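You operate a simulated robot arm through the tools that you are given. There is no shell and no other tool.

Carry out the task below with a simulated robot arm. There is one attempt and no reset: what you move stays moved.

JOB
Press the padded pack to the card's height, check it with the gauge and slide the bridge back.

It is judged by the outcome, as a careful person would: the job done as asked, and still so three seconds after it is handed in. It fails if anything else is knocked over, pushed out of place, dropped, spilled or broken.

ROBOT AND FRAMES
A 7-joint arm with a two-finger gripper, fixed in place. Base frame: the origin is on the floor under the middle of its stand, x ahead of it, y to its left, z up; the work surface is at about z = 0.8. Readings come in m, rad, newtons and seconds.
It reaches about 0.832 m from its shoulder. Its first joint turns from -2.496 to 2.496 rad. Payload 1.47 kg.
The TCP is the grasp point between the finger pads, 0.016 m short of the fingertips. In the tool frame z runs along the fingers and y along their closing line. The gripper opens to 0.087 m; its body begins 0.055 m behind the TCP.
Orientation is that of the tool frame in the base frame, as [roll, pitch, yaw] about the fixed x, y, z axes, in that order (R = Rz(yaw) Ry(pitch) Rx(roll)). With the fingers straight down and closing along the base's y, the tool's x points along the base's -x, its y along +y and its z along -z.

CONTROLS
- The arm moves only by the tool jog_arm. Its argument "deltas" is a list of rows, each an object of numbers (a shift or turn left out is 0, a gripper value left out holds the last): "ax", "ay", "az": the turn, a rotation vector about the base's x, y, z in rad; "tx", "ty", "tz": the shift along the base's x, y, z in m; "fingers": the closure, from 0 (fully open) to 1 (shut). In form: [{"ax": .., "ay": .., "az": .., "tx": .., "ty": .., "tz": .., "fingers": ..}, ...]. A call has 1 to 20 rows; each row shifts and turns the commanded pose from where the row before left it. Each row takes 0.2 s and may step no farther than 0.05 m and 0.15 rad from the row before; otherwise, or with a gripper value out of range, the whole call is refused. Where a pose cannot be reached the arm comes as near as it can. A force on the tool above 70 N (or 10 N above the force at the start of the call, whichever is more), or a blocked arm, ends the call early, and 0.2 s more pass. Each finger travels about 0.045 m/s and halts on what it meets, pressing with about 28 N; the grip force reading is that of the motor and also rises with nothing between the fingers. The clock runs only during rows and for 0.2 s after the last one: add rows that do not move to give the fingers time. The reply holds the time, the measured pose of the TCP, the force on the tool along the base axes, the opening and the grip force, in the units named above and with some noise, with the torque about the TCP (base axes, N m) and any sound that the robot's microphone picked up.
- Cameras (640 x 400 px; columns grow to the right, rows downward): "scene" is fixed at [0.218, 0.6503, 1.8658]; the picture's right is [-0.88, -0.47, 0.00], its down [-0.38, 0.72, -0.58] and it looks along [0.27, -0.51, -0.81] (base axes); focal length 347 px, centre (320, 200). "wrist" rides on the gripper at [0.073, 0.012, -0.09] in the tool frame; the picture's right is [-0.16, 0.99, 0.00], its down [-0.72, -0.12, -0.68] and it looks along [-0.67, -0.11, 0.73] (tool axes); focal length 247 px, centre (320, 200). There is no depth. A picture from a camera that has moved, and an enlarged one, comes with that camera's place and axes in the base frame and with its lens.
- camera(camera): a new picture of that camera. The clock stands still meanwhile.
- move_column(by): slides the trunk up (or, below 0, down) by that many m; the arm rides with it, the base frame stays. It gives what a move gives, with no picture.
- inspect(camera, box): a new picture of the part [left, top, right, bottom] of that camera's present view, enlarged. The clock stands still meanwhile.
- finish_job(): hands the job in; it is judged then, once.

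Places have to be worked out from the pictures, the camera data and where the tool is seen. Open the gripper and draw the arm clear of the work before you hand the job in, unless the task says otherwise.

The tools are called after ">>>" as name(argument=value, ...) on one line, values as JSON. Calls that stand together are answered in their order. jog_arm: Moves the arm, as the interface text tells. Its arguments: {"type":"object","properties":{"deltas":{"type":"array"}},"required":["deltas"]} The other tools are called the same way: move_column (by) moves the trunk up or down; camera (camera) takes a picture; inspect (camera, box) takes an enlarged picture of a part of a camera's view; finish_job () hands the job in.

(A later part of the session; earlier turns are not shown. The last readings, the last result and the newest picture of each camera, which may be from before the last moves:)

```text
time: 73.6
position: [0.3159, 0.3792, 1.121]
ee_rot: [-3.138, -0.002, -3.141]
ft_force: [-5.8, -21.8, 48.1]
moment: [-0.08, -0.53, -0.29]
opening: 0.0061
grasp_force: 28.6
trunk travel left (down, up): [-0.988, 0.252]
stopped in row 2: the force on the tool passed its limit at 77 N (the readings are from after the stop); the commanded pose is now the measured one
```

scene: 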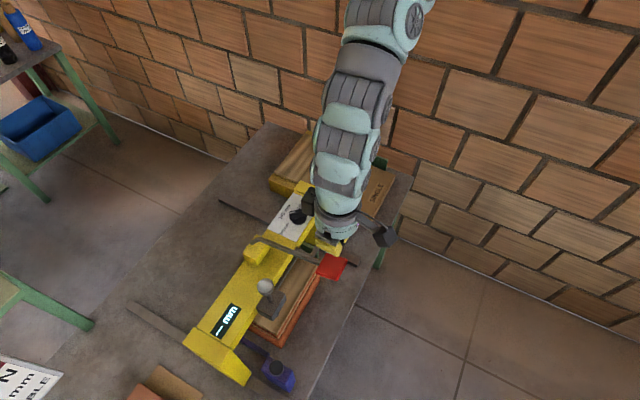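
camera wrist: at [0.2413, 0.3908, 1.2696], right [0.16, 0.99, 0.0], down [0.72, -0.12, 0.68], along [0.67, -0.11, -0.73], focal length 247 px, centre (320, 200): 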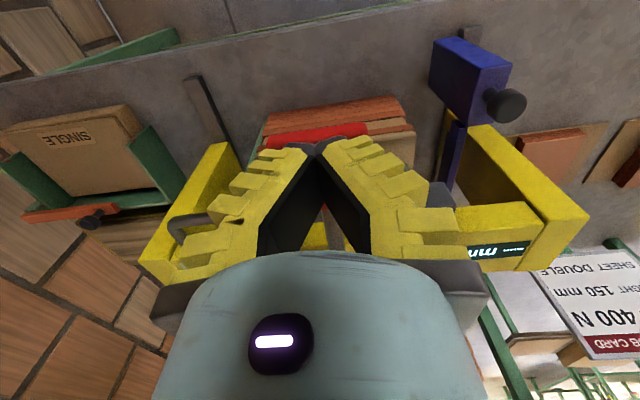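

A hard stop was met at z≈1.121 (force spiked past 70 N with almost no travel), as expected from the 150 mm stop. I check the pictures to be sure that it's the lever's stop and not some other contact.

>>> camera(camera="wrist")

>>> inspect(camera="scene", box=[210, 210, 370, 350])

>>> inspect(camera="wrist", box=[220, 60, 480, 260])

```text
taken
camera wrist: at [0.2435, 0.3914, 1.2126], right [0.16, 0.99, 0.0], down [0.72, -0.11, 0.68], along [0.67, -0.11, -0.73], focal length 247 px, centre (320, 200)
```

wrist: 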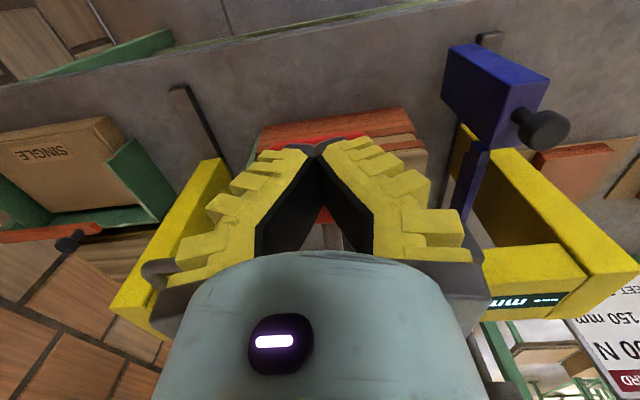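

```text
2.86 times, centred on (290, 280) of scene
camera zoom: at [0.218, 0.6503, 1.8658], right [-0.88, -0.47, 0.0], down [-0.38, 0.72, -0.58], along [0.27, -0.51, -0.81], focal length 991 px, centre (406, -29)
```

zoom: 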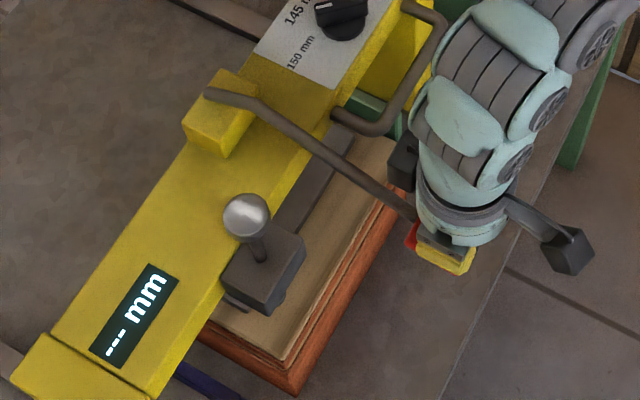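

```text
2.00 times, centred on (350, 160) of wrist
camera zoom: at [0.2435, 0.3914, 1.2126], right [0.16, 0.99, 0.0], down [0.72, -0.11, 0.68], along [0.67, -0.11, -0.73], focal length 494 px, centre (260, 280)
```

zoom: 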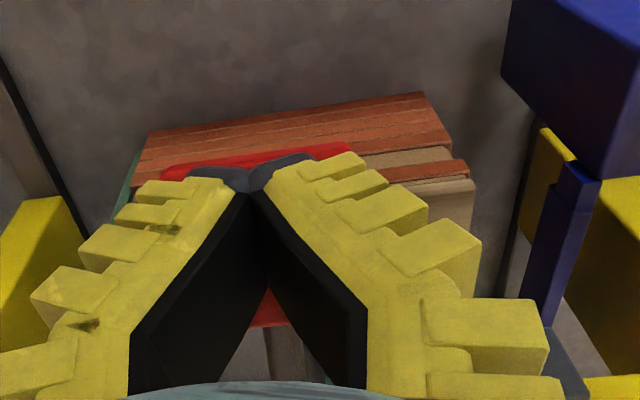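

The platen lies on the pack and nothing else touches. I hold the lever at the stop for about a second with moderate force.

>>> jog_arm(deltas=[{"tz": -0.002}, {}, {}, {}, {}])

>>> inspect(camera="scene", box=[210, 210, 370, 350])

```text
time: 73.9
position: [0.3155, 0.3796, 1.1212]
ee_rot: [-3.134, -0.004, -3.141]
ft_force: [-5.6, -23.1, 49.2]
moment: [-0.02, -0.54, -0.28]
opening: 0.006
grasp_force: 27.7
trunk travel left (down, up): [-0.988, 0.252]
stopped in row 1: the force on the tool passed its limit at 75 N (the readings are from after the stop); the commanded pose is now the measured one
```

```text
2.86 times, centred on (290, 280) of scene
camera zoom: at [0.218, 0.6503, 1.8658], right [-0.88, -0.47, 0.0], down [-0.38, 0.72, -0.58], along [0.27, -0.51, -0.81], focal length 991 px, centre (406, -29)
```

zoom: 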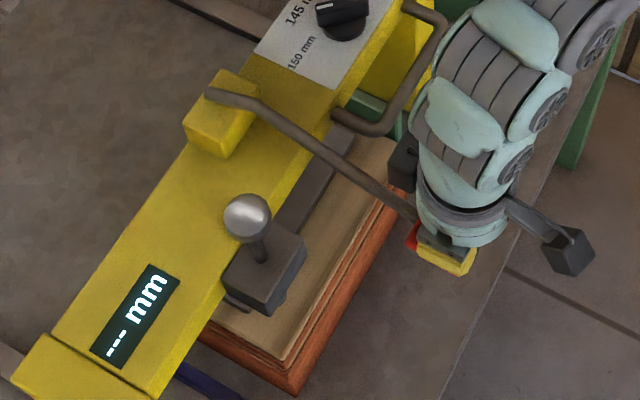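

No further travel: it's a firm stop. I hold there a second, then ease off.

>>> jog_arm(deltas=[{}, {}, {}, {}, {}])

>>> jog_arm(deltas=[{"tz": 0.006}, {"tz": 0.008}, {"tz": 0.008}, {}])

>>> inspect(camera="scene", box=[210, 210, 370, 350])

```text
time: 75.1
position: [0.3155, 0.3802, 1.1212]
ee_rot: [-3.14, -0.004, -3.139]
ft_force: [-10.0, -26.9, 63.5]
moment: [-0.11, -0.63, -0.26]
opening: 0.006
grasp_force: 28.0
trunk travel left (down, up): [-0.988, 0.252]
```

```text
time: 76.1
position: [0.314, 0.38, 1.1419]
ee_rot: [-3.136, -0.001, -3.14]
ft_force: [-4.1, -0.1, 4.6]
moment: [0.02, 0.01, -0.06]
opening: 0.0059
grasp_force: 28.5
trunk travel left (down, up): [-0.988, 0.252]
```

```text
2.86 times, centred on (290, 280) of scene
camera zoom: at [0.218, 0.6503, 1.8658], right [-0.88, -0.47, 0.0], down [-0.38, 0.72, -0.58], along [0.27, -0.51, -0.81], focal length 991 px, centre (406, -29)
```

zoom: 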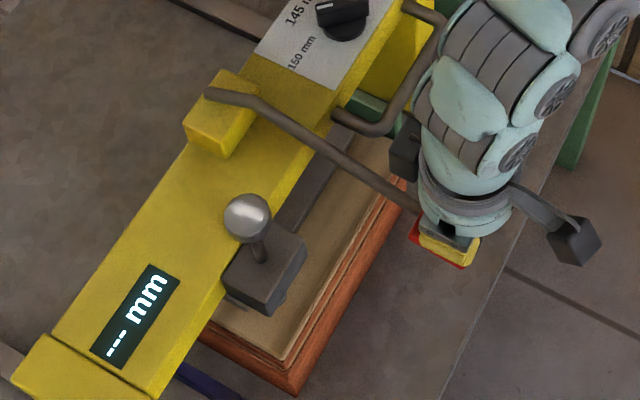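

The lever springs back following the hand. I raise gradually to let it return fully and clear it.

>>> jog_arm(deltas=[{"tz": 0.015, "tx": 0.001}, {"tz": 0.015, "tx": 0.002}, {"tz": 0.015, "tx": 0.003}, {"tz": 0.015, "tx": 0.004}, {"tz": 0.015, "tx": 0.005}, {"tz": 0.015, "tx": 0.004}, {"tz": 0.02}, {"tz": 0.02}, {}])

>>> camera(camera="scene")

>>> camera(camera="wrist")

```text
time: 78.1
position: [0.3339, 0.3803, 1.2723]
ee_rot: [-3.137, -0.005, 3.141]
ft_force: [-0.2, -0.2, 0.6]
moment: [-0.03, -0.01, 0.01]
opening: 0.0002
grasp_force: 27.9
trunk travel left (down, up): [-0.988, 0.252]
```

```text
taken
```

scene: 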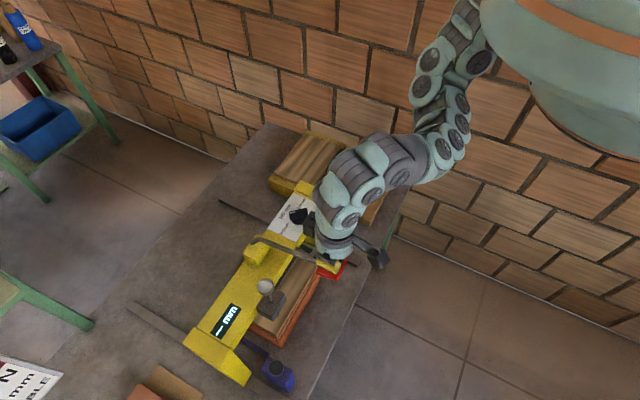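

```text
taken
camera wrist: at [0.2617, 0.391, 1.3629], right [0.16, 0.99, -0.01], down [0.73, -0.11, 0.68], along [0.67, -0.11, -0.74], focal length 247 px, centre (320, 200)
```

wrist: 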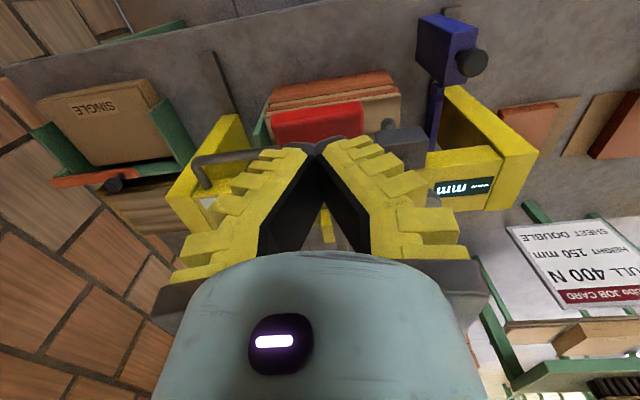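

The lever is back up. Next the gauge: I move above the plunger ball, expected at about (0.449, 0.466, top ≈1.18), and turn the hand so that its bulk is away from the lever.

>>> jog_arm(deltas=[{"tz": 0.01}, {"tx": 0.029, "ty": 0.0215}, {"tx": 0.029, "ty": 0.0215}, {"tx": 0.029, "ty": 0.0215}, {"tx": 0.028, "ty": 0.021}, {}])

>>> camera(camera="wrist")

>>> inspect(camera="scene", box=[190, 220, 370, 360])

```text
time: 79.5
position: [0.4453, 0.4565, 1.2767]
ee_rot: [-3.136, -0.006, -3.141]
ft_force: [0.7, -0.5, -0.2]
moment: [0.06, 0.09, -0.01]
opening: 0.0003
grasp_force: 27.8
out of reach, approached as far as the arm can: row 1, 5
trunk travel left (down, up): [-0.988, 0.252]
```

```text
taken
camera wrist: at [0.3731, 0.4687, 1.3685], right [0.16, 0.99, -0.01], down [0.73, -0.11, 0.68], along [0.67, -0.11, -0.74], focal length 247 px, centre (320, 200)
```

wrist: 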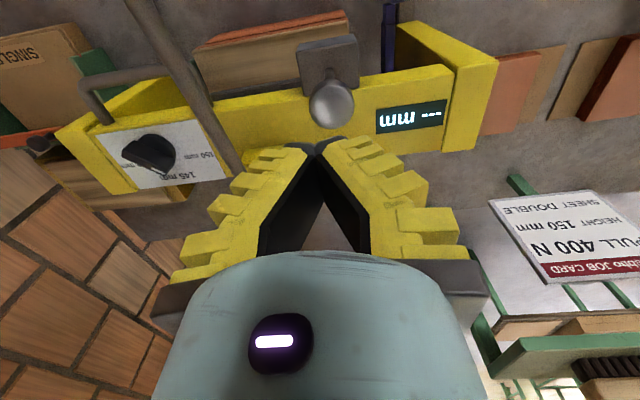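

```text
2.86 times, centred on (280, 290) of scene
camera zoom: at [0.218, 0.6503, 1.8658], right [-0.88, -0.47, 0.0], down [-0.38, 0.72, -0.58], along [0.27, -0.51, -0.81], focal length 991 px, centre (434, -57)
```

zoom: 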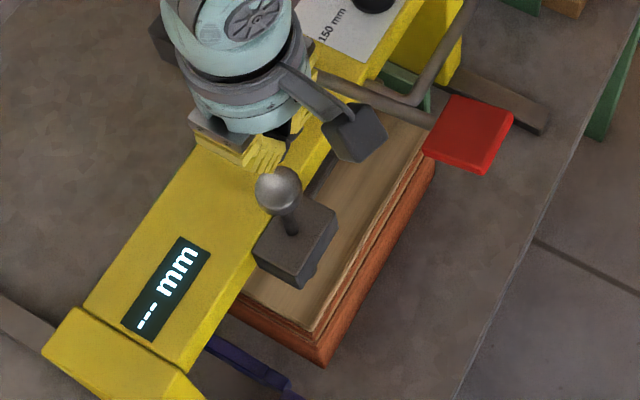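

Ball is at about (0.452, 0.465); the lever rod is ~4 cm clear of the hand at this orientation, so no turn is needed. I centre over the ball and descend in steps.

>>> jog_arm(deltas=[{"tz": -0.015, "tx": 0.006, "ty": 0.008}, {"tz": -0.015}, {"tz": -0.015}, {"tz": -0.01}, {}])

>>> camera(camera="wrist")

>>> inspect(camera="scene", box=[190, 220, 370, 360])

```text
time: 80.7
position: [0.4411, 0.4503, 1.2391]
ee_rot: [-3.135, -0.007, -3.141]
ft_force: [1.0, -1.0, 0.5]
moment: [-0.02, 0.01, 0.01]
opening: 0.0
grasp_force: 28.0
out of reach, approached as far as the arm can: row 1, 2, 3
trunk travel left (down, up): [-0.988, 0.252]
```

```text
taken
camera wrist: at [0.3692, 0.4616, 1.3309], right [0.16, 0.99, -0.01], down [0.73, -0.11, 0.68], along [0.67, -0.11, -0.74], focal length 247 px, centre (320, 200)
```

wrist: 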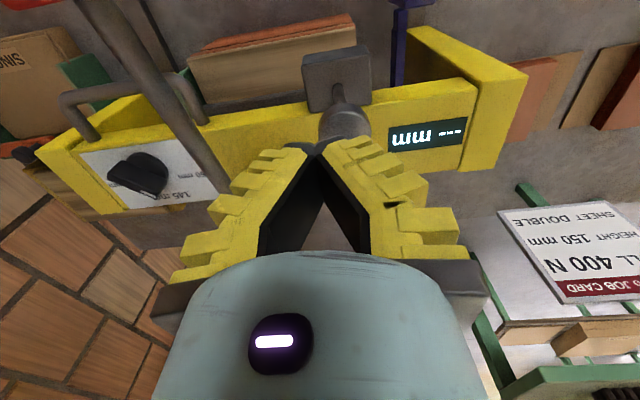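

```text
2.86 times, centred on (280, 290) of scene
camera zoom: at [0.218, 0.6503, 1.8658], right [-0.88, -0.47, 0.0], down [-0.38, 0.72, -0.58], along [0.27, -0.51, -0.81], focal length 991 px, centre (434, -57)
```

zoom: 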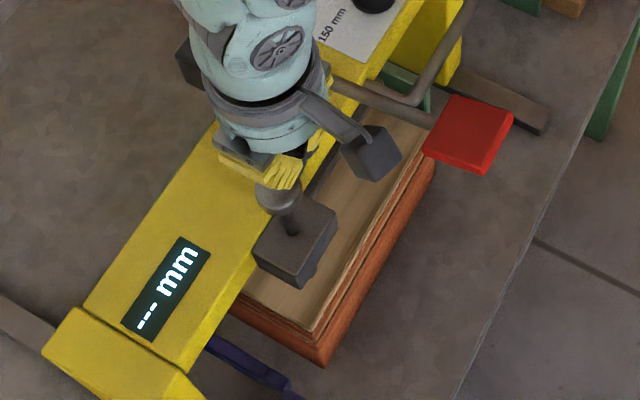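

The arm is at a reach limit here. I raise the trunk 8 cm so the arm works lower relative to its shoulder, then try again.

>>> move_column(by=0.08)

>>> jog_arm(deltas=[{"tz": -0.02}, {"tz": -0.02}, {"tz": -0.02, "tx": 0.004, "ty": 0.005}, {"tz": -0.01, "tx": 0.005, "ty": 0.008}, {}])

>>> camera(camera="wrist")

```text
time: 81.9
position: [0.4422, 0.4504, 1.3191]
ee_rot: [-3.136, -0.005, -3.139]
ft_force: [0.3, -1.0, 0.4]
moment: [-0.04, 0.0, -0.01]
opening: 0.0002
grasp_force: 27.8
trunk travel left (down, up): [-1.068, 0.172]
```

```text
time: 83.1
position: [0.4372, 0.4408, 1.2847]
ee_rot: [-3.136, -0.006, -3.14]
ft_force: [0.7, 0.3, -0.3]
moment: [0.01, 0.03, 0.02]
opening: 0.0
grasp_force: 28.4
out of reach, approached as far as the arm can: row 1, 2, 3, 4
trunk travel left (down, up): [-1.068, 0.172]
```

```text
taken
camera wrist: at [0.3659, 0.4514, 1.3756], right [0.16, 0.99, -0.01], down [0.73, -0.11, 0.68], along [0.67, -0.11, -0.74], focal length 247 px, centre (320, 200)
```

wrist: 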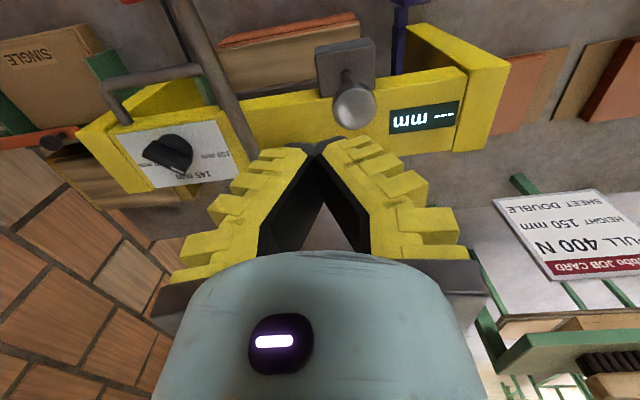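

Reach outward grows with a lower trunk (the shoulder is on the −y side and high), so I go the other way: jog up and lower the trunk alternately.

>>> jog_arm(deltas=[{"tz": 0.03}, {"tz": 0.03}, {"tz": 0.02}])

>>> move_column(by=-0.1)

>>> jog_arm(deltas=[{"tz": 0.03}, {"tz": 0.03}, {"tz": 0.02}, {}])

```text
time: 83.9
position: [0.4373, 0.4405, 1.3629]
ee_rot: [-3.135, -0.005, -3.139]
ft_force: [0.0, 0.0, -0.5]
moment: [0.05, -0.03, 0.01]
opening: 0.0
grasp_force: 28.3
trunk travel left (down, up): [-1.068, 0.172]
```

```text
time: 85.2
position: [0.4386, 0.4397, 1.2634]
ee_rot: [-3.137, -0.007, -3.14]
ft_force: [0.3, -0.5, -0.3]
moment: [-0.02, -0.04, -0.02]
opening: 0.0
grasp_force: 27.8
trunk travel left (down, up): [-0.968, 0.272]
```

```text
time: 86.2
position: [0.4384, 0.4411, 1.3437]
ee_rot: [-3.135, -0.005, -3.141]
ft_force: [-0.2, 0.3, 0.3]
moment: [0.02, 0.01, -0.01]
opening: 0.0
grasp_force: 27.9
trunk travel left (down, up): [-0.968, 0.272]
```

>>> move_column(by=-0.1)

>>> jog_arm(deltas=[{"tx": 0.007, "ty": 0.012}, {"tx": 0.007, "ty": 0.012}, {}])

>>> camera(camera="wrist")

>>> inspect(camera="scene", box=[190, 220, 370, 360])

```text
time: 87.6
position: [0.4374, 0.4401, 1.2444]
ee_rot: [-3.136, -0.006, -3.139]
ft_force: [0.6, -0.5, -0.3]
moment: [-0.03, -0.04, 0.01]
opening: 0.0
grasp_force: 28.0
trunk travel left (down, up): [-0.868, 0.372]
```

```text
time: 88.4
position: [0.4513, 0.4633, 1.2436]
ee_rot: [-3.137, -0.006, -3.14]
ft_force: [0.2, -0.3, -0.5]
moment: [0.01, 0.01, 0.0]
opening: 0.0
grasp_force: 28.0
trunk travel left (down, up): [-0.868, 0.372]
```

```text
taken
camera wrist: at [0.3796, 0.4753, 1.335], right [0.16, 0.99, -0.01], down [0.73, -0.11, 0.68], along [0.67, -0.11, -0.74], focal length 247 px, centre (320, 200)
```

wrist: 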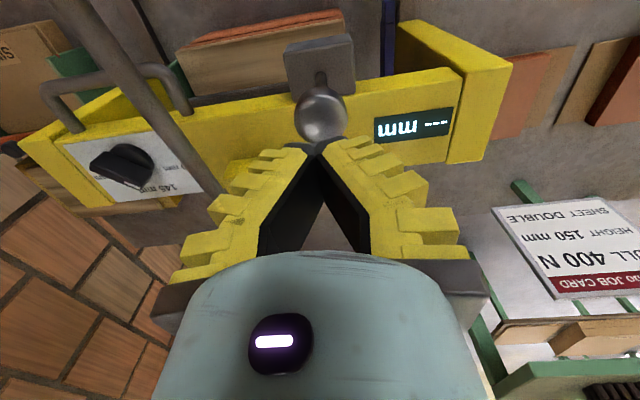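

```text
2.86 times, centred on (280, 290) of scene
camera zoom: at [0.218, 0.6503, 1.8658], right [-0.88, -0.47, 0.0], down [-0.38, 0.72, -0.58], along [0.27, -0.51, -0.81], focal length 991 px, centre (434, -57)
```

zoom: 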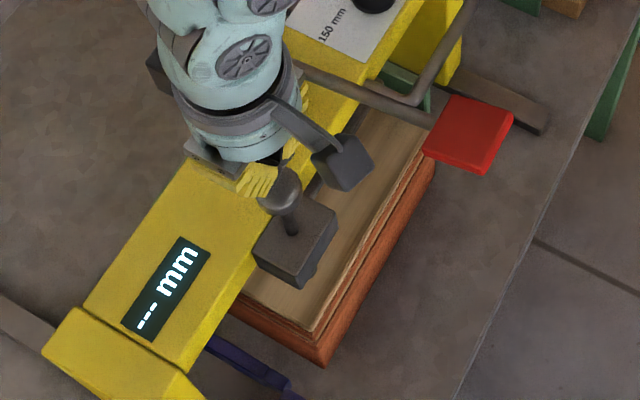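

Aligned over the ball. I descend to contact in small steps.

>>> jog_arm(deltas=[{"tz": -0.01}, {"tz": -0.01}, {"tz": -0.01}, {"tz": -0.006}, {}])

>>> jog_arm(deltas=[{"tz": -0.005}, {"tz": -0.005}, {"tz": -0.005}, {}])

>>> camera(camera="wrist")

>>> inspect(camera="scene", box=[190, 220, 370, 360])

```text
time: 89.6
position: [0.452, 0.4628, 1.2181]
ee_rot: [-3.135, -0.007, -3.139]
ft_force: [0.4, -0.4, 0.3]
moment: [-0.02, 0.0, -0.01]
opening: 0.0002
grasp_force: 27.9
out of reach, approached as far as the arm can: row 3
trunk travel left (down, up): [-0.868, 0.372]
```

```text
time: 90.6
position: [0.4526, 0.4622, 1.2043]
ee_rot: [-3.137, -0.005, -3.14]
ft_force: [0.8, 0.6, 1.4]
moment: [0.0, 0.0, -0.01]
opening: 0.0002
grasp_force: 27.7
trunk travel left (down, up): [-0.868, 0.372]
```

```text
taken
camera wrist: at [0.3795, 0.4736, 1.2948], right [0.16, 0.99, -0.01], down [0.73, -0.11, 0.68], along [0.67, -0.11, -0.74], focal length 247 px, centre (320, 200)
```

wrist: 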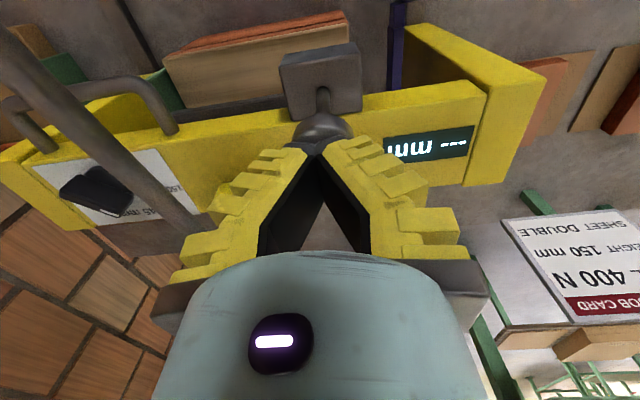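

```text
2.86 times, centred on (280, 290) of scene
camera zoom: at [0.218, 0.6503, 1.8658], right [-0.88, -0.47, 0.0], down [-0.38, 0.72, -0.58], along [0.27, -0.51, -0.81], focal length 991 px, centre (434, -57)
```

zoom: 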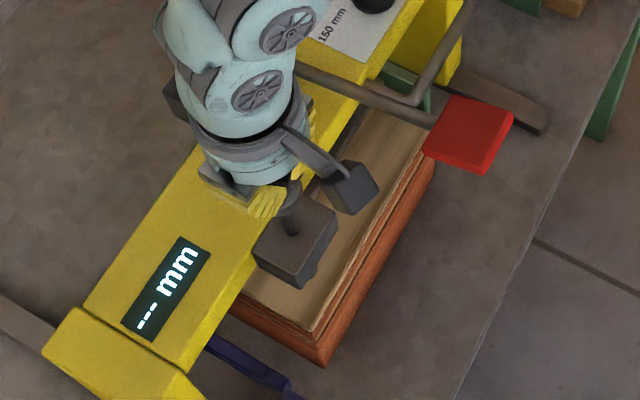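

Contact is about to be made (1.4 N). To have enough downward stroke at this reach, I first swap another 8 cm between the arm and trunk.

>>> jog_arm(deltas=[{"tz": 0.025}, {"tz": 0.025}, {"tz": 0.03, "ty": 0.001}, {}])

>>> move_column(by=-0.075)

```text
time: 91.6
position: [0.4499, 0.4627, 1.2829]
ee_rot: [-3.136, -0.005, -3.141]
ft_force: [-0.2, 0.5, -0.7]
moment: [-0.01, 0.0, 0.03]
opening: 0.0001
grasp_force: 27.9
trunk travel left (down, up): [-0.868, 0.372]
```

```text
time: 92.7
position: [0.4511, 0.4639, 1.2083]
ee_rot: [-3.136, -0.005, -3.14]
ft_force: [0.1, 0.0, 0.8]
moment: [0.0, 0.05, 0.01]
opening: 0.0
grasp_force: 28.0
trunk travel left (down, up): [-0.793, 0.447]
```

Now I press the ball down in small steps and watch the gauge display.

>>> jog_arm(deltas=[{"tz": -0.006}, {"tz": -0.006}, {"tz": -0.006}, {"tz": -0.006}, {}])

>>> inspect(camera="scene", box=[190, 220, 370, 360])

>>> camera(camera="wrist")

```text
time: 93.9
position: [0.4504, 0.463, 1.1857]
ee_rot: [-3.137, -0.003, -3.141]
ft_force: [-1.4, 1.6, 1.4]
moment: [0.06, 0.02, -0.03]
opening: 0.0001
grasp_force: 27.8
trunk travel left (down, up): [-0.793, 0.447]
```

```text
2.86 times, centred on (280, 290) of scene
camera zoom: at [0.218, 0.6503, 1.8658], right [-0.88, -0.47, 0.0], down [-0.38, 0.72, -0.58], along [0.27, -0.51, -0.81], focal length 991 px, centre (434, -57)
```

zoom: 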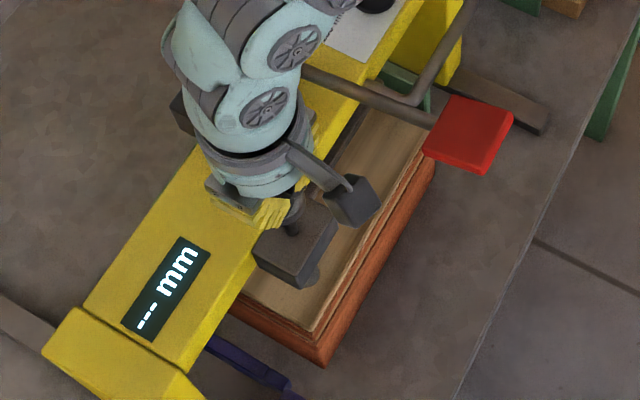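

```text
taken
camera wrist: at [0.3785, 0.4744, 1.2758], right [0.16, 0.99, 0.0], down [0.73, -0.11, 0.68], along [0.67, -0.11, -0.74], focal length 247 px, centre (320, 200)
```

wrist: 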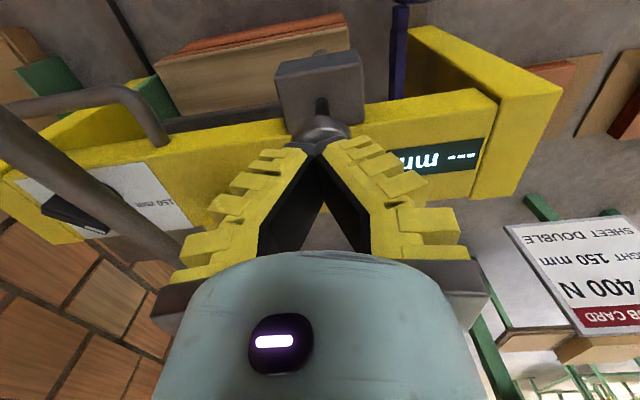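

Plunger moves freely. I continue down.

>>> jog_arm(deltas=[{"tz": -0.006}, {"tz": -0.006}, {"tz": -0.006}, {"tz": -0.004}, {}])

>>> inspect(camera="scene", box=[190, 220, 370, 360])

>>> camera(camera="wrist")

```text
time: 95.1
position: [0.4499, 0.4632, 1.1623]
ee_rot: [-3.138, -0.005, -3.14]
ft_force: [-0.7, -0.9, 2.5]
moment: [0.02, 0.01, 0.06]
opening: 0.0
grasp_force: 28.6
trunk travel left (down, up): [-0.793, 0.447]
```

```text
2.86 times, centred on (280, 290) of scene
camera zoom: at [0.218, 0.6503, 1.8658], right [-0.88, -0.47, 0.0], down [-0.38, 0.72, -0.58], along [0.27, -0.51, -0.81], focal length 991 px, centre (434, -57)
```

zoom: 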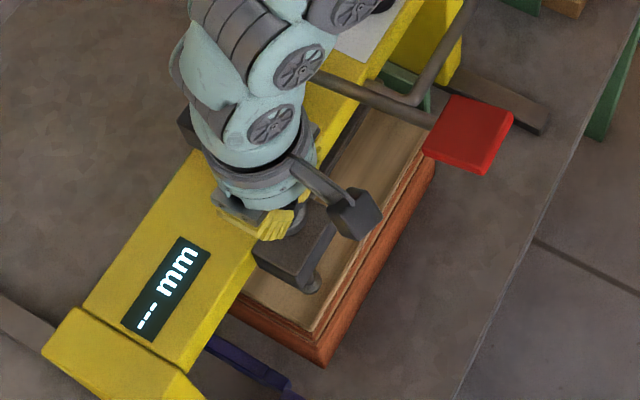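

```text
taken
camera wrist: at [0.3784, 0.4744, 1.2538], right [0.16, 0.99, 0.0], down [0.73, -0.11, 0.68], along [0.67, -0.11, -0.74], focal length 247 px, centre (320, 200)
```

wrist: 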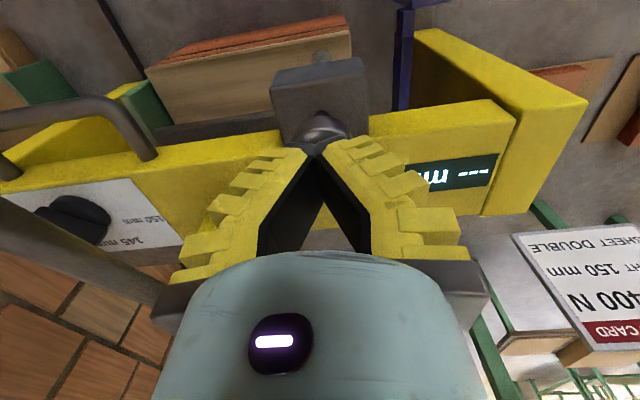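

The foot is nearly on the pack. I go on in 3–4 mm steps.

>>> jog_arm(deltas=[{"tz": -0.004}, {"tz": -0.004}, {}])

>>> inspect(camera="scene", box=[190, 220, 370, 360])

```text
time: 95.9
position: [0.4511, 0.4625, 1.1548]
ee_rot: [-3.136, -0.006, -3.14]
ft_force: [-1.4, 0.5, 3.5]
moment: [0.03, 0.05, -0.04]
opening: 0.0001
grasp_force: 28.3
trunk travel left (down, up): [-0.793, 0.447]
```

```text
2.86 times, centred on (280, 290) of scene
camera zoom: at [0.218, 0.6503, 1.8658], right [-0.88, -0.47, 0.0], down [-0.38, 0.72, -0.58], along [0.27, -0.51, -0.81], focal length 991 px, centre (434, -57)
```

zoom: 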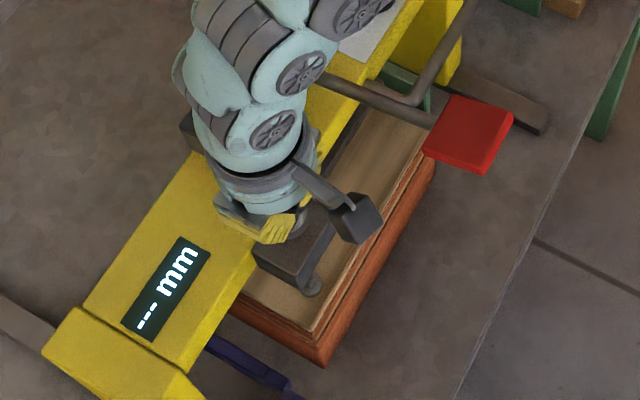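

>>> jog_arm(deltas=[{"tz": -0.004}, {"tz": -0.004}, {}])

>>> inspect(camera="scene", box=[190, 220, 370, 360])

```text
time: 96.7
position: [0.4518, 0.4629, 1.1469]
ee_rot: [-3.139, -0.005, -3.139]
ft_force: [-3.2, -1.8, 13.2]
moment: [0.02, 0.16, 0.02]
opening: 0.006
grasp_force: 28.3
trunk travel left (down, up): [-0.793, 0.447]
```

```text
2.86 times, centred on (280, 290) of scene
camera zoom: at [0.218, 0.6503, 1.8658], right [-0.88, -0.47, 0.0], down [-0.38, 0.72, -0.58], along [0.27, -0.51, -0.81], focal length 991 px, centre (434, -57)
```

zoom: 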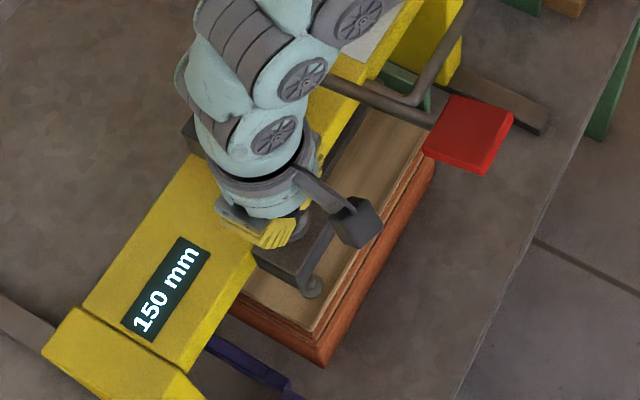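

The display now shows 150 mm. I confirm it with a closer look.

>>> inspect(camera="scene", box=[200, 290, 260, 350])

```text
6.67 times, centred on (230, 320) of scene
camera zoom: at [0.218, 0.6503, 1.8658], right [-0.88, -0.47, 0.0], down [-0.38, 0.72, -0.58], along [0.27, -0.51, -0.81], focal length 2312 px, centre (920, -600)
```

zoom: 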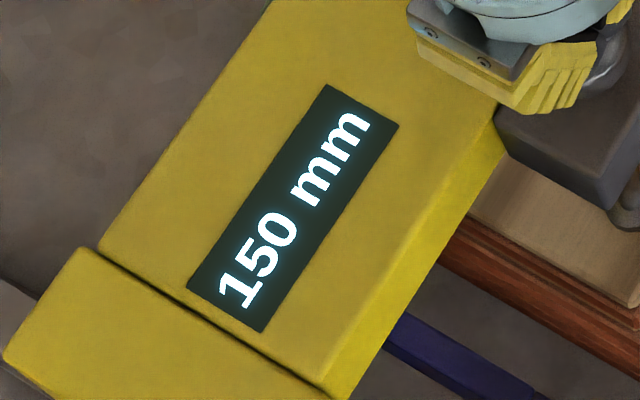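

Gauge reads 150 mm, matching the card. I hold a moment, then raise so the plunger returns.

>>> jog_arm(deltas=[{}, {}, {"tz": 0.01}, {"tz": 0.012}, {"tz": 0.015}, {"tz": 0.015}, {"tz": 0.02}, {"tz": 0.02}, {"tz": 0.015}])

>>> inspect(camera="scene", box=[190, 220, 370, 360])

>>> camera(camera="wrist")

```text
time: 98.7
position: [0.4521, 0.4551, 1.2517]
ee_rot: [-3.136, -0.004, 3.141]
ft_force: [0.9, 0.1, 0.6]
moment: [0.02, 0.02, 0.01]
opening: 0.0
grasp_force: 28.3
out of reach, approached as far as the arm can: row 8
trunk travel left (down, up): [-0.793, 0.447]
```

```text
2.86 times, centred on (280, 290) of scene
camera zoom: at [0.218, 0.6503, 1.8658], right [-0.88, -0.47, 0.0], down [-0.38, 0.72, -0.58], along [0.27, -0.51, -0.81], focal length 991 px, centre (434, -57)
```

zoom: 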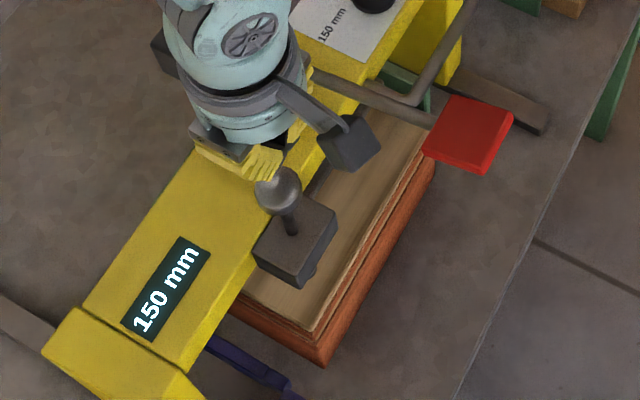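

```text
taken
camera wrist: at [0.38, 0.4668, 1.3435], right [0.16, 0.99, -0.01], down [0.73, -0.11, 0.68], along [0.67, -0.11, -0.74], focal length 247 px, centre (320, 200)
```

wrist: 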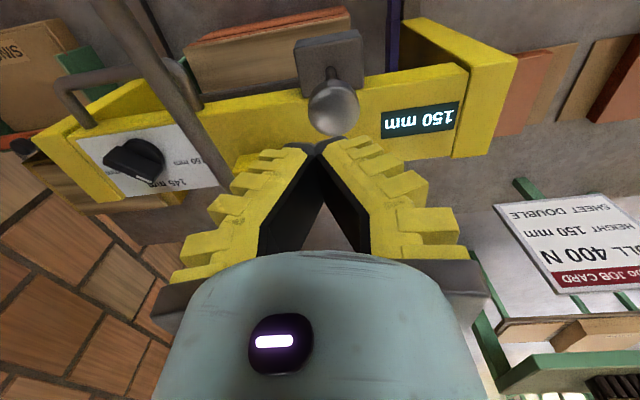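

Plunger is back up and the display holds 150 mm; the pack kept its height. Now to slide the bridge back: I raise the trunk so the hand clears the lever, then go back over to the handle with fingers closing along x.

>>> move_column(by=0.2)

>>> jog_arm(deltas=[{"tz": -0.03, "ty": -0.02}, {"tz": -0.03, "ty": -0.03, "tx": -0.005}, {"tz": -0.03, "ty": -0.03, "tx": -0.005}, {"ty": -0.03, "tx": -0.005}, {"ty": -0.03, "tx": -0.005}, {"ty": -0.03, "tx": -0.005}, {"ty": -0.03, "tx": -0.005}, {"ty": -0.009, "tx": -0.003}, {}])

>>> camera(camera="scene")

```text
time: 100.9
position: [0.4518, 0.4547, 1.4508]
ee_rot: [-3.137, -0.005, -3.141]
ft_force: [-0.4, 1.5, 0.0]
moment: [0.0, 0.02, 0.0]
opening: 0.0001
grasp_force: 28.5
trunk travel left (down, up): [-0.993, 0.247]
```

```text
time: 102.9
position: [0.4715, 0.3777, 1.3712]
ee_rot: [-3.137, -0.007, -3.139]
ft_force: [-0.3, 0.6, -0.7]
moment: [0.01, 0.03, 0.0]
opening: 0.0
grasp_force: 28.5
out of reach, approached as far as the arm can: row 3, 4, 5, 6, 7, 8
trunk travel left (down, up): [-0.993, 0.247]
```

```text
taken
```

scene: 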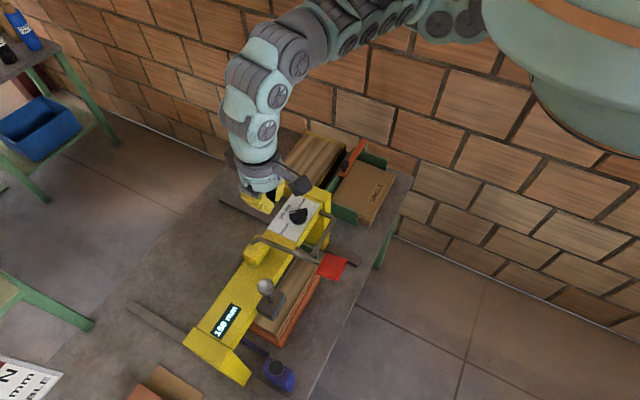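

The arm is too high relative to its shoulder for that spot. I come down to z≈1.30 (still 8 cm above the lever rod) and continue toward the handle.

>>> jog_arm(deltas=[{"tz": -0.03}, {"tz": -0.03}, {"ty": -0.03, "tx": -0.005}, {"ty": -0.03, "tx": -0.01}, {"ty": -0.03, "tx": -0.01}, {"ty": -0.03, "tx": -0.01}, {"ty": -0.012, "tx": -0.01}, {}])

```text
time: 104.7
position: [0.5006, 0.3426, 1.2874]
ee_rot: [-3.135, -0.007, -3.14]
ft_force: [-0.5, 0.7, -0.5]
moment: [0.03, 0.04, 0.0]
opening: 0.0
grasp_force: 28.1
out of reach, approached as far as the arm can: row 3, 4, 5, 6, 7
trunk travel left (down, up): [-0.993, 0.247]
```

Something in the arm's posture limits it. Since I need to turn the hand by +90° anyway, I do part of that turn here (well above everything) and see if it frees the motion.

>>> jog_arm(deltas=[{"az": 0.14}, {"az": 0.14}, {"az": 0.14}, {"az": 0.14}, {"az": 0.14}, {"az": 0.14}])

>>> jog_arm(deltas=[{"ty": -0.02, "tx": -0.01}, {"ty": -0.02, "tx": -0.01}, {"ty": -0.02, "tx": -0.01}, {}])

>>> camera(camera="scene")

```text
time: 106.1
position: [0.5015, 0.3434, 1.2883]
ee_rot: [-3.135, -0.005, -2.297]
ft_force: [-0.1, -0.3, 0.7]
moment: [-0.01, -0.03, 0.03]
opening: 0.0002
grasp_force: 28.1
trunk travel left (down, up): [-0.993, 0.247]
```

```text
time: 107.1
position: [0.5033, 0.336, 1.2781]
ee_rot: [-3.136, -0.006, -2.299]
ft_force: [0.1, 0.2, 0.1]
moment: [0.0, 0.0, 0.01]
opening: 0.0002
grasp_force: 28.5
out of reach, approached as far as the arm can: row 1, 2, 3
trunk travel left (down, up): [-0.993, 0.247]
```

```text
taken
```

scene: 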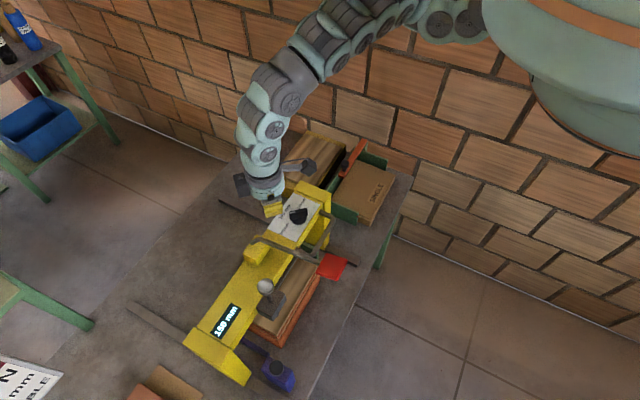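

The limit is in the present elbow/wrist posture. A higher trunk (arm reaching downward) worked in this area before, so I raise the trunk and jog down in turn.

>>> move_column(by=0.12)

>>> jog_arm(deltas=[{"tz": -0.03}, {"tz": -0.03}, {"tz": -0.03}, {"tz": -0.02}])

>>> jog_arm(deltas=[{"ty": -0.02, "tx": -0.01}, {"ty": -0.02, "tx": -0.01}, {"ty": -0.02, "tx": -0.01}, {"ty": -0.02, "tx": -0.01}, {}])

```text
time: 108.6
position: [0.504, 0.335, 1.3969]
ee_rot: [-3.137, -0.008, -2.3]
ft_force: [-0.3, 0.2, 0.2]
moment: [-0.05, -0.01, 0.02]
opening: 0.0
grasp_force: 28.1
trunk travel left (down, up): [-1.113, 0.127]
```

```text
time: 109.6
position: [0.5051, 0.3354, 1.2869]
ee_rot: [-3.136, -0.005, -2.3]
ft_force: [0.3, 0.2, -0.1]
moment: [-0.01, -0.02, 0.02]
opening: 0.0003
grasp_force: 28.5
trunk travel left (down, up): [-1.113, 0.127]
```

```text
time: 110.8
position: [0.4739, 0.2707, 1.2862]
ee_rot: [-3.135, -0.008, -2.299]
ft_force: [0.1, -0.3, -0.3]
moment: [-0.01, 0.02, 0.0]
opening: 0.0002
grasp_force: 28.6
out of reach, approached as far as the arm can: row 4
trunk travel left (down, up): [-1.113, 0.127]
```

Free again. I finish the turn to closing-along-x and ease down and toward the handle position (0.42, 0.246).

>>> jog_arm(deltas=[{"az": 0.1456, "tz": -0.02}, {"az": 0.1456, "tz": -0.02}, {"az": 0.1456, "tz": -0.02}, {"az": 0.1456, "ty": -0.012}, {"az": 0.1456, "ty": -0.012, "fingers": 0.62}, {"tx": -0.02}, {"tx": -0.02}, {"tx": -0.015}, {}])

>>> camera(camera="wrist")

>>> camera(camera="scene")

```text
time: 112.8
position: [0.4197, 0.2497, 1.222]
ee_rot: [-3.138, -0.01, -1.572]
ft_force: [0.1, -0.1, -0.2]
moment: [0.02, -0.01, 0.01]
opening: 0.039
grasp_force: 4.1
out of reach, approached as far as the arm can: row 8
trunk travel left (down, up): [-1.113, 0.127]
```

```text
taken
camera wrist: at [0.4078, 0.1769, 1.3134], right [-0.99, 0.16, -0.01], down [0.11, 0.73, 0.67], along [0.11, 0.67, -0.74], focal length 247 px, centre (320, 200)
```

wrist: 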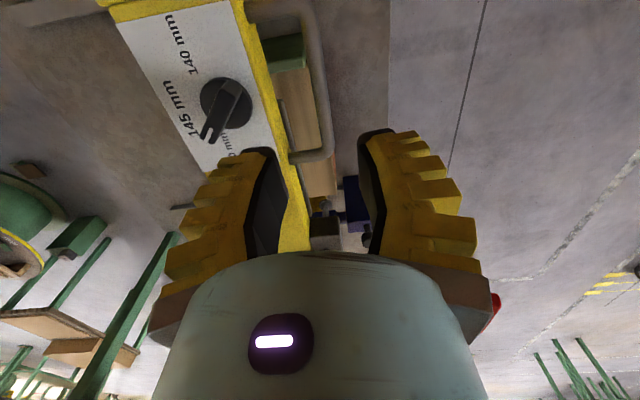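

```text
taken
```

scene: 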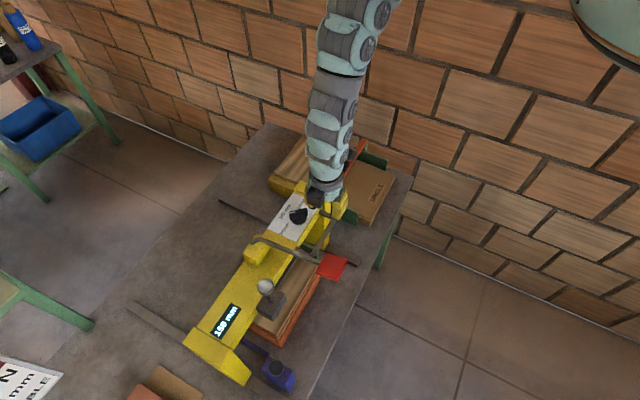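

I'm above the bar (bar x≈0.422). I narrow the fingers slightly, shift 3 mm off the beam, and ride the trunk down 10 cm.

>>> jog_arm(deltas=[{"tx": -0.002, "ty": -0.003, "fingers": 0.66}, {}])

>>> move_column(by=-0.1)

>>> inspect(camera="wrist", box=[180, 60, 420, 260])

```text
time: 113.4
position: [0.4184, 0.2478, 1.2201]
ee_rot: [-3.139, -0.006, -1.572]
ft_force: [-0.3, 0.0, 0.3]
moment: [-0.01, 0.02, -0.01]
opening: 0.0358
grasp_force: 4.0
trunk travel left (down, up): [-1.113, 0.127]
```

```text
time: 114.7
position: [0.4203, 0.2486, 1.1203]
ee_rot: [-3.135, -0.007, -1.571]
ft_force: [0.4, 0.2, 0.4]
moment: [0.0, 0.0, 0.02]
opening: 0.0355
grasp_force: 4.7
trunk travel left (down, up): [-1.013, 0.227]
```

```text
2.00 times, centred on (300, 160) of wrist
camera zoom: at [0.407, 0.1755, 1.2116], right [-0.99, 0.16, -0.01], down [0.11, 0.73, 0.68], along [0.11, 0.67, -0.74], focal length 494 px, centre (360, 280)
```

zoom: 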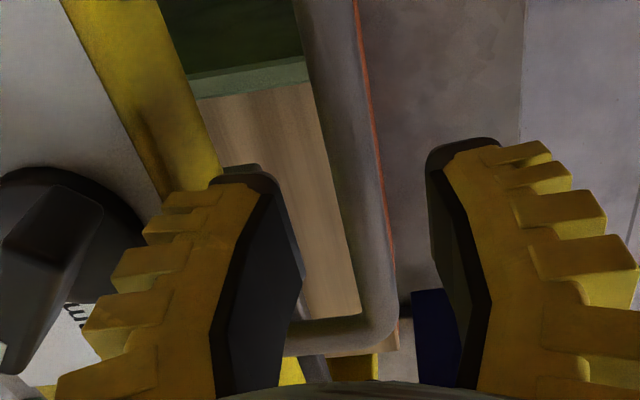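

Bar is centred between the fingers. I descend to z≈1.069 and close.

>>> jog_arm(deltas=[{"tz": -0.012, "tx": -0.001}, {"tz": -0.012}, {"tz": -0.012}, {"tz": -0.012}, {"tz": -0.004}, {}])

>>> inspect(camera="wrist", box=[180, 60, 420, 260])

```text
time: 116.1
position: [0.4175, 0.2491, 1.0678]
ee_rot: [-3.137, -0.008, -1.572]
ft_force: [-0.1, 0.1, 0.0]
moment: [0.03, -0.01, 0.02]
opening: 0.0358
grasp_force: 4.0
trunk travel left (down, up): [-1.013, 0.227]
```

```text
2.00 times, centred on (300, 160) of wrist
camera zoom: at [0.4058, 0.1753, 1.1593], right [-0.99, 0.16, -0.01], down [0.11, 0.73, 0.68], along [0.11, 0.67, -0.74], focal length 494 px, centre (360, 280)
```

zoom: 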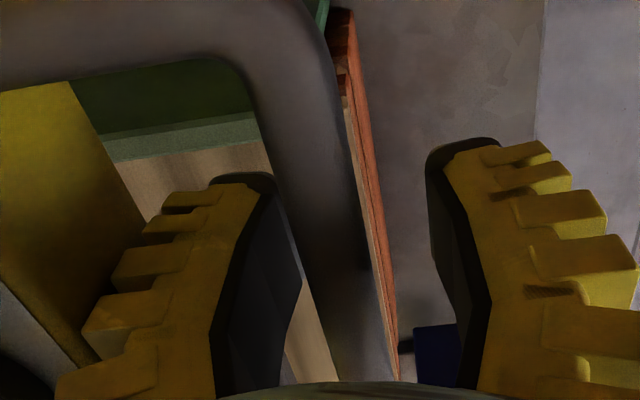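

>>> jog_arm(deltas=[{"fingers": 1.0}, {}, {}, {}])

>>> jog_arm(deltas=[{"tx": 0.006}, {"tx": 0.01}, {"tx": 0.01}, {"tx": 0.01}, {}])

>>> camera(camera="wrist")

>>> camera(camera="scene")

```text
time: 117.1
position: [0.42, 0.2465, 1.0694]
ee_rot: [-3.133, -0.008, -1.575]
ft_force: [14.7, -0.3, -9.8]
moment: [0.18, 0.17, -0.02]
opening: 0.0002
grasp_force: 28.2
trunk travel left (down, up): [-1.013, 0.227]
```

```text
time: 118.3
position: [0.453, 0.2478, 1.0679]
ee_rot: [-3.138, -0.006, -1.572]
ft_force: [0.6, -0.1, -7.5]
moment: [0.02, 0.03, 0.05]
opening: 0.0059
grasp_force: 28.7
trunk travel left (down, up): [-1.013, 0.227]
```

```text
taken
camera wrist: at [0.4417, 0.1748, 1.1593], right [-0.99, 0.16, -0.01], down [0.11, 0.73, 0.68], along [0.11, 0.67, -0.74], focal length 247 px, centre (320, 200)
```

wrist: 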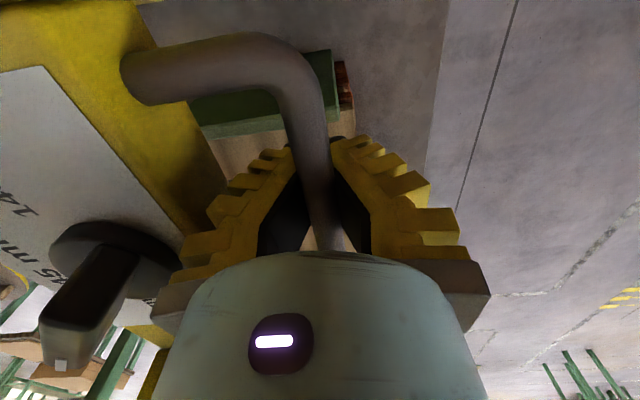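

```text
taken
```

scene: 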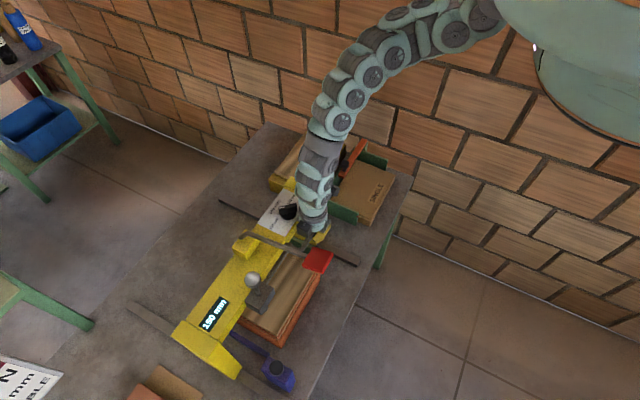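

The bridge slides back with the hand; the pack stays. I continue to push.

>>> jog_arm(deltas=[{"tx": 0.012}, {"tx": 0.012}, {"tx": 0.012}, {"tx": 0.012}, {"tx": 0.012}, {"tx": 0.012}, {"tx": 0.008}, {}])

>>> camera(camera="scene")

```text
time: 120.1
position: [0.5325, 0.2473, 1.0681]
ee_rot: [-3.137, -0.006, -1.573]
ft_force: [-0.2, 1.8, -6.0]
moment: [0.02, -0.03, 0.07]
opening: 0.0062
grasp_force: 28.4
trunk travel left (down, up): [-1.013, 0.227]
```

```text
taken
```

scene: 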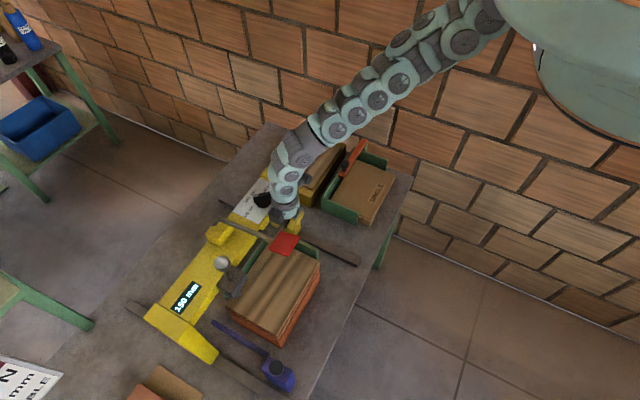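

Going well. I continue a bit more, watching for the arm's reach limit.

>>> jog_arm(deltas=[{"tx": 0.01}, {"tx": 0.01}, {"tx": 0.01}, {}])

>>> jog_arm(deltas=[{"tx": 0.01}, {"tx": 0.01}, {}])

```text
time: 121.1
position: [0.5521, 0.2415, 1.0734]
ee_rot: [3.139, -0.003, -1.573]
ft_force: [-3.1, 13.6, -39.5]
moment: [0.01, -0.01, 0.14]
opening: 0.0061
grasp_force: 30.5
out of reach, approached as far as the arm can: row 2, 3
trunk travel left (down, up): [-1.013, 0.227]
```

```text
time: 121.9
position: [0.567, 0.2349, 1.0848]
ee_rot: [-3.136, -0.004, -1.573]
ft_force: [-1.2, 10.3, -20.0]
moment: [0.05, -0.02, 0.23]
opening: 0.0061
grasp_force: 29.6
out of reach, approached as far as the arm can: row 1, 2
trunk travel left (down, up): [-1.013, 0.227]
```

I've reached the arm's limit for this trunk height (z is being pulled up), so I open the fingers, and swap height: arm up, trunk down, twice.

>>> jog_arm(deltas=[{"fingers": 0.62}, {}, {}, {}])

>>> inspect(camera="wrist", box=[180, 60, 420, 260])

```text
time: 122.9
position: [0.567, 0.2346, 1.0847]
ee_rot: [-3.137, -0.007, -1.572]
ft_force: [0.0, -0.2, 0.1]
moment: [0.01, 0.01, -0.01]
opening: 0.0389
grasp_force: 3.9
trunk travel left (down, up): [-1.013, 0.227]
```

```text
2.00 times, centred on (300, 160) of wrist
camera zoom: at [0.5557, 0.1619, 1.1759], right [-0.99, 0.16, -0.01], down [0.11, 0.73, 0.68], along [0.11, 0.67, -0.74], focal length 494 px, centre (360, 280)
```

zoom: 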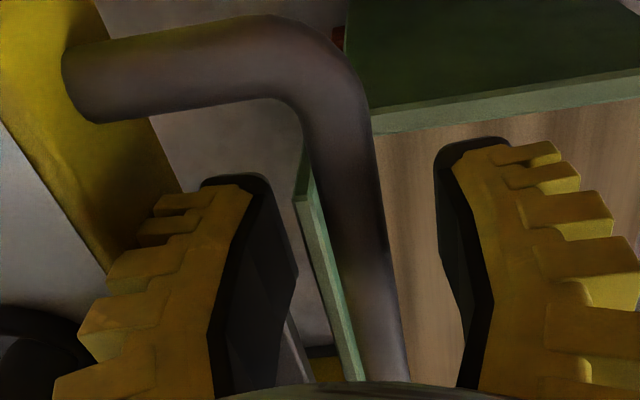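

>>> jog_arm(deltas=[{"tz": 0.02}, {"tz": 0.03}, {"tz": 0.03}, {"tz": 0.03}, {}])

>>> move_column(by=-0.08)

>>> jog_arm(deltas=[{"tz": 0.03}, {"tz": 0.03}, {"tz": 0.02, "ty": 0.008}, {}])

>>> move_column(by=-0.08)

>>> inspect(camera="wrist", box=[180, 60, 420, 260])

```text
time: 124.1
position: [0.569, 0.2337, 1.1942]
ee_rot: [-3.137, -0.007, -1.575]
ft_force: [0.0, 1.0, 0.0]
moment: [0.02, 0.0, -0.01]
opening: 0.0387
grasp_force: 4.1
trunk travel left (down, up): [-1.013, 0.227]
```

```text
time: 125.3
position: [0.569, 0.2342, 1.1149]
ee_rot: [-3.137, -0.006, -1.572]
ft_force: [0.3, 0.4, 1.1]
moment: [-0.02, 0.0, 0.05]
opening: 0.0389
grasp_force: 3.8
trunk travel left (down, up): [-0.933, 0.307]
```

```text
time: 126.3
position: [0.574, 0.2478, 1.1903]
ee_rot: [-3.14, -0.009, -1.572]
ft_force: [-0.2, 0.3, 0.0]
moment: [-0.02, 0.01, -0.01]
opening: 0.0389
grasp_force: 4.1
out of reach, approached as far as the arm can: row 2, 3
trunk travel left (down, up): [-0.933, 0.307]
```

```text
time: 127.4
position: [0.5745, 0.2473, 1.1101]
ee_rot: [-3.139, -0.01, -1.574]
ft_force: [1.0, 0.0, 1.1]
moment: [0.01, -0.05, -0.06]
opening: 0.0395
grasp_force: 5.4
trunk travel left (down, up): [-0.853, 0.387]
```

```text
2.00 times, centred on (300, 160) of wrist
camera zoom: at [0.5627, 0.175, 1.202], right [-0.99, 0.16, 0.0], down [0.12, 0.73, 0.67], along [0.11, 0.67, -0.74], focal length 494 px, centre (360, 280)
```

zoom: 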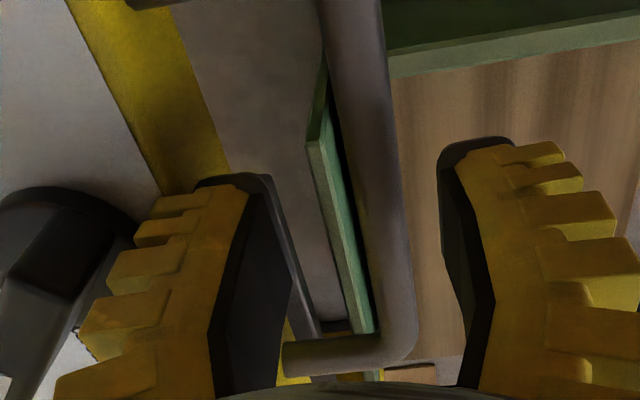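

The TCP is ~6 mm too far toward the beam. I shift back before descending.

>>> jog_arm(deltas=[{"tx": -0.004}, {"tx": -0.004, "fingers": 0.66}, {}])

>>> inspect(camera="wrist", box=[180, 60, 420, 260])

```text
time: 128.2
position: [0.5706, 0.2488, 1.1082]
ee_rot: [-3.14, -0.011, -1.572]
ft_force: [3.3, -5.5, 8.0]
moment: [0.06, -0.36, -0.3]
opening: 0.0369
grasp_force: 7.6
out of reach, approached as far as the arm can: row 2
trunk travel left (down, up): [-0.853, 0.387]
```

```text
2.00 times, centred on (300, 160) of wrist
camera zoom: at [0.5589, 0.1773, 1.2], right [-0.99, 0.16, 0.0], down [0.12, 0.73, 0.67], along [0.11, 0.66, -0.74], focal length 494 px, centre (360, 280)
```

zoom: 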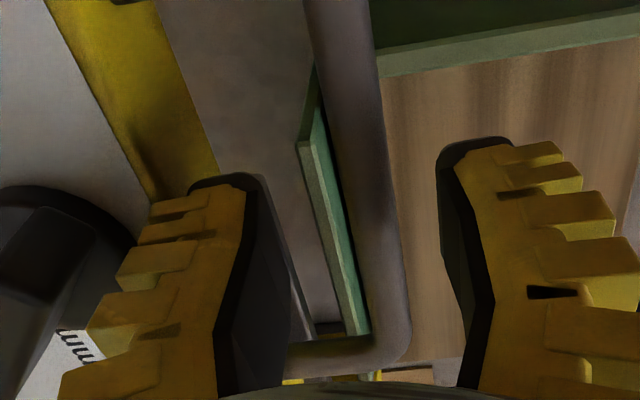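

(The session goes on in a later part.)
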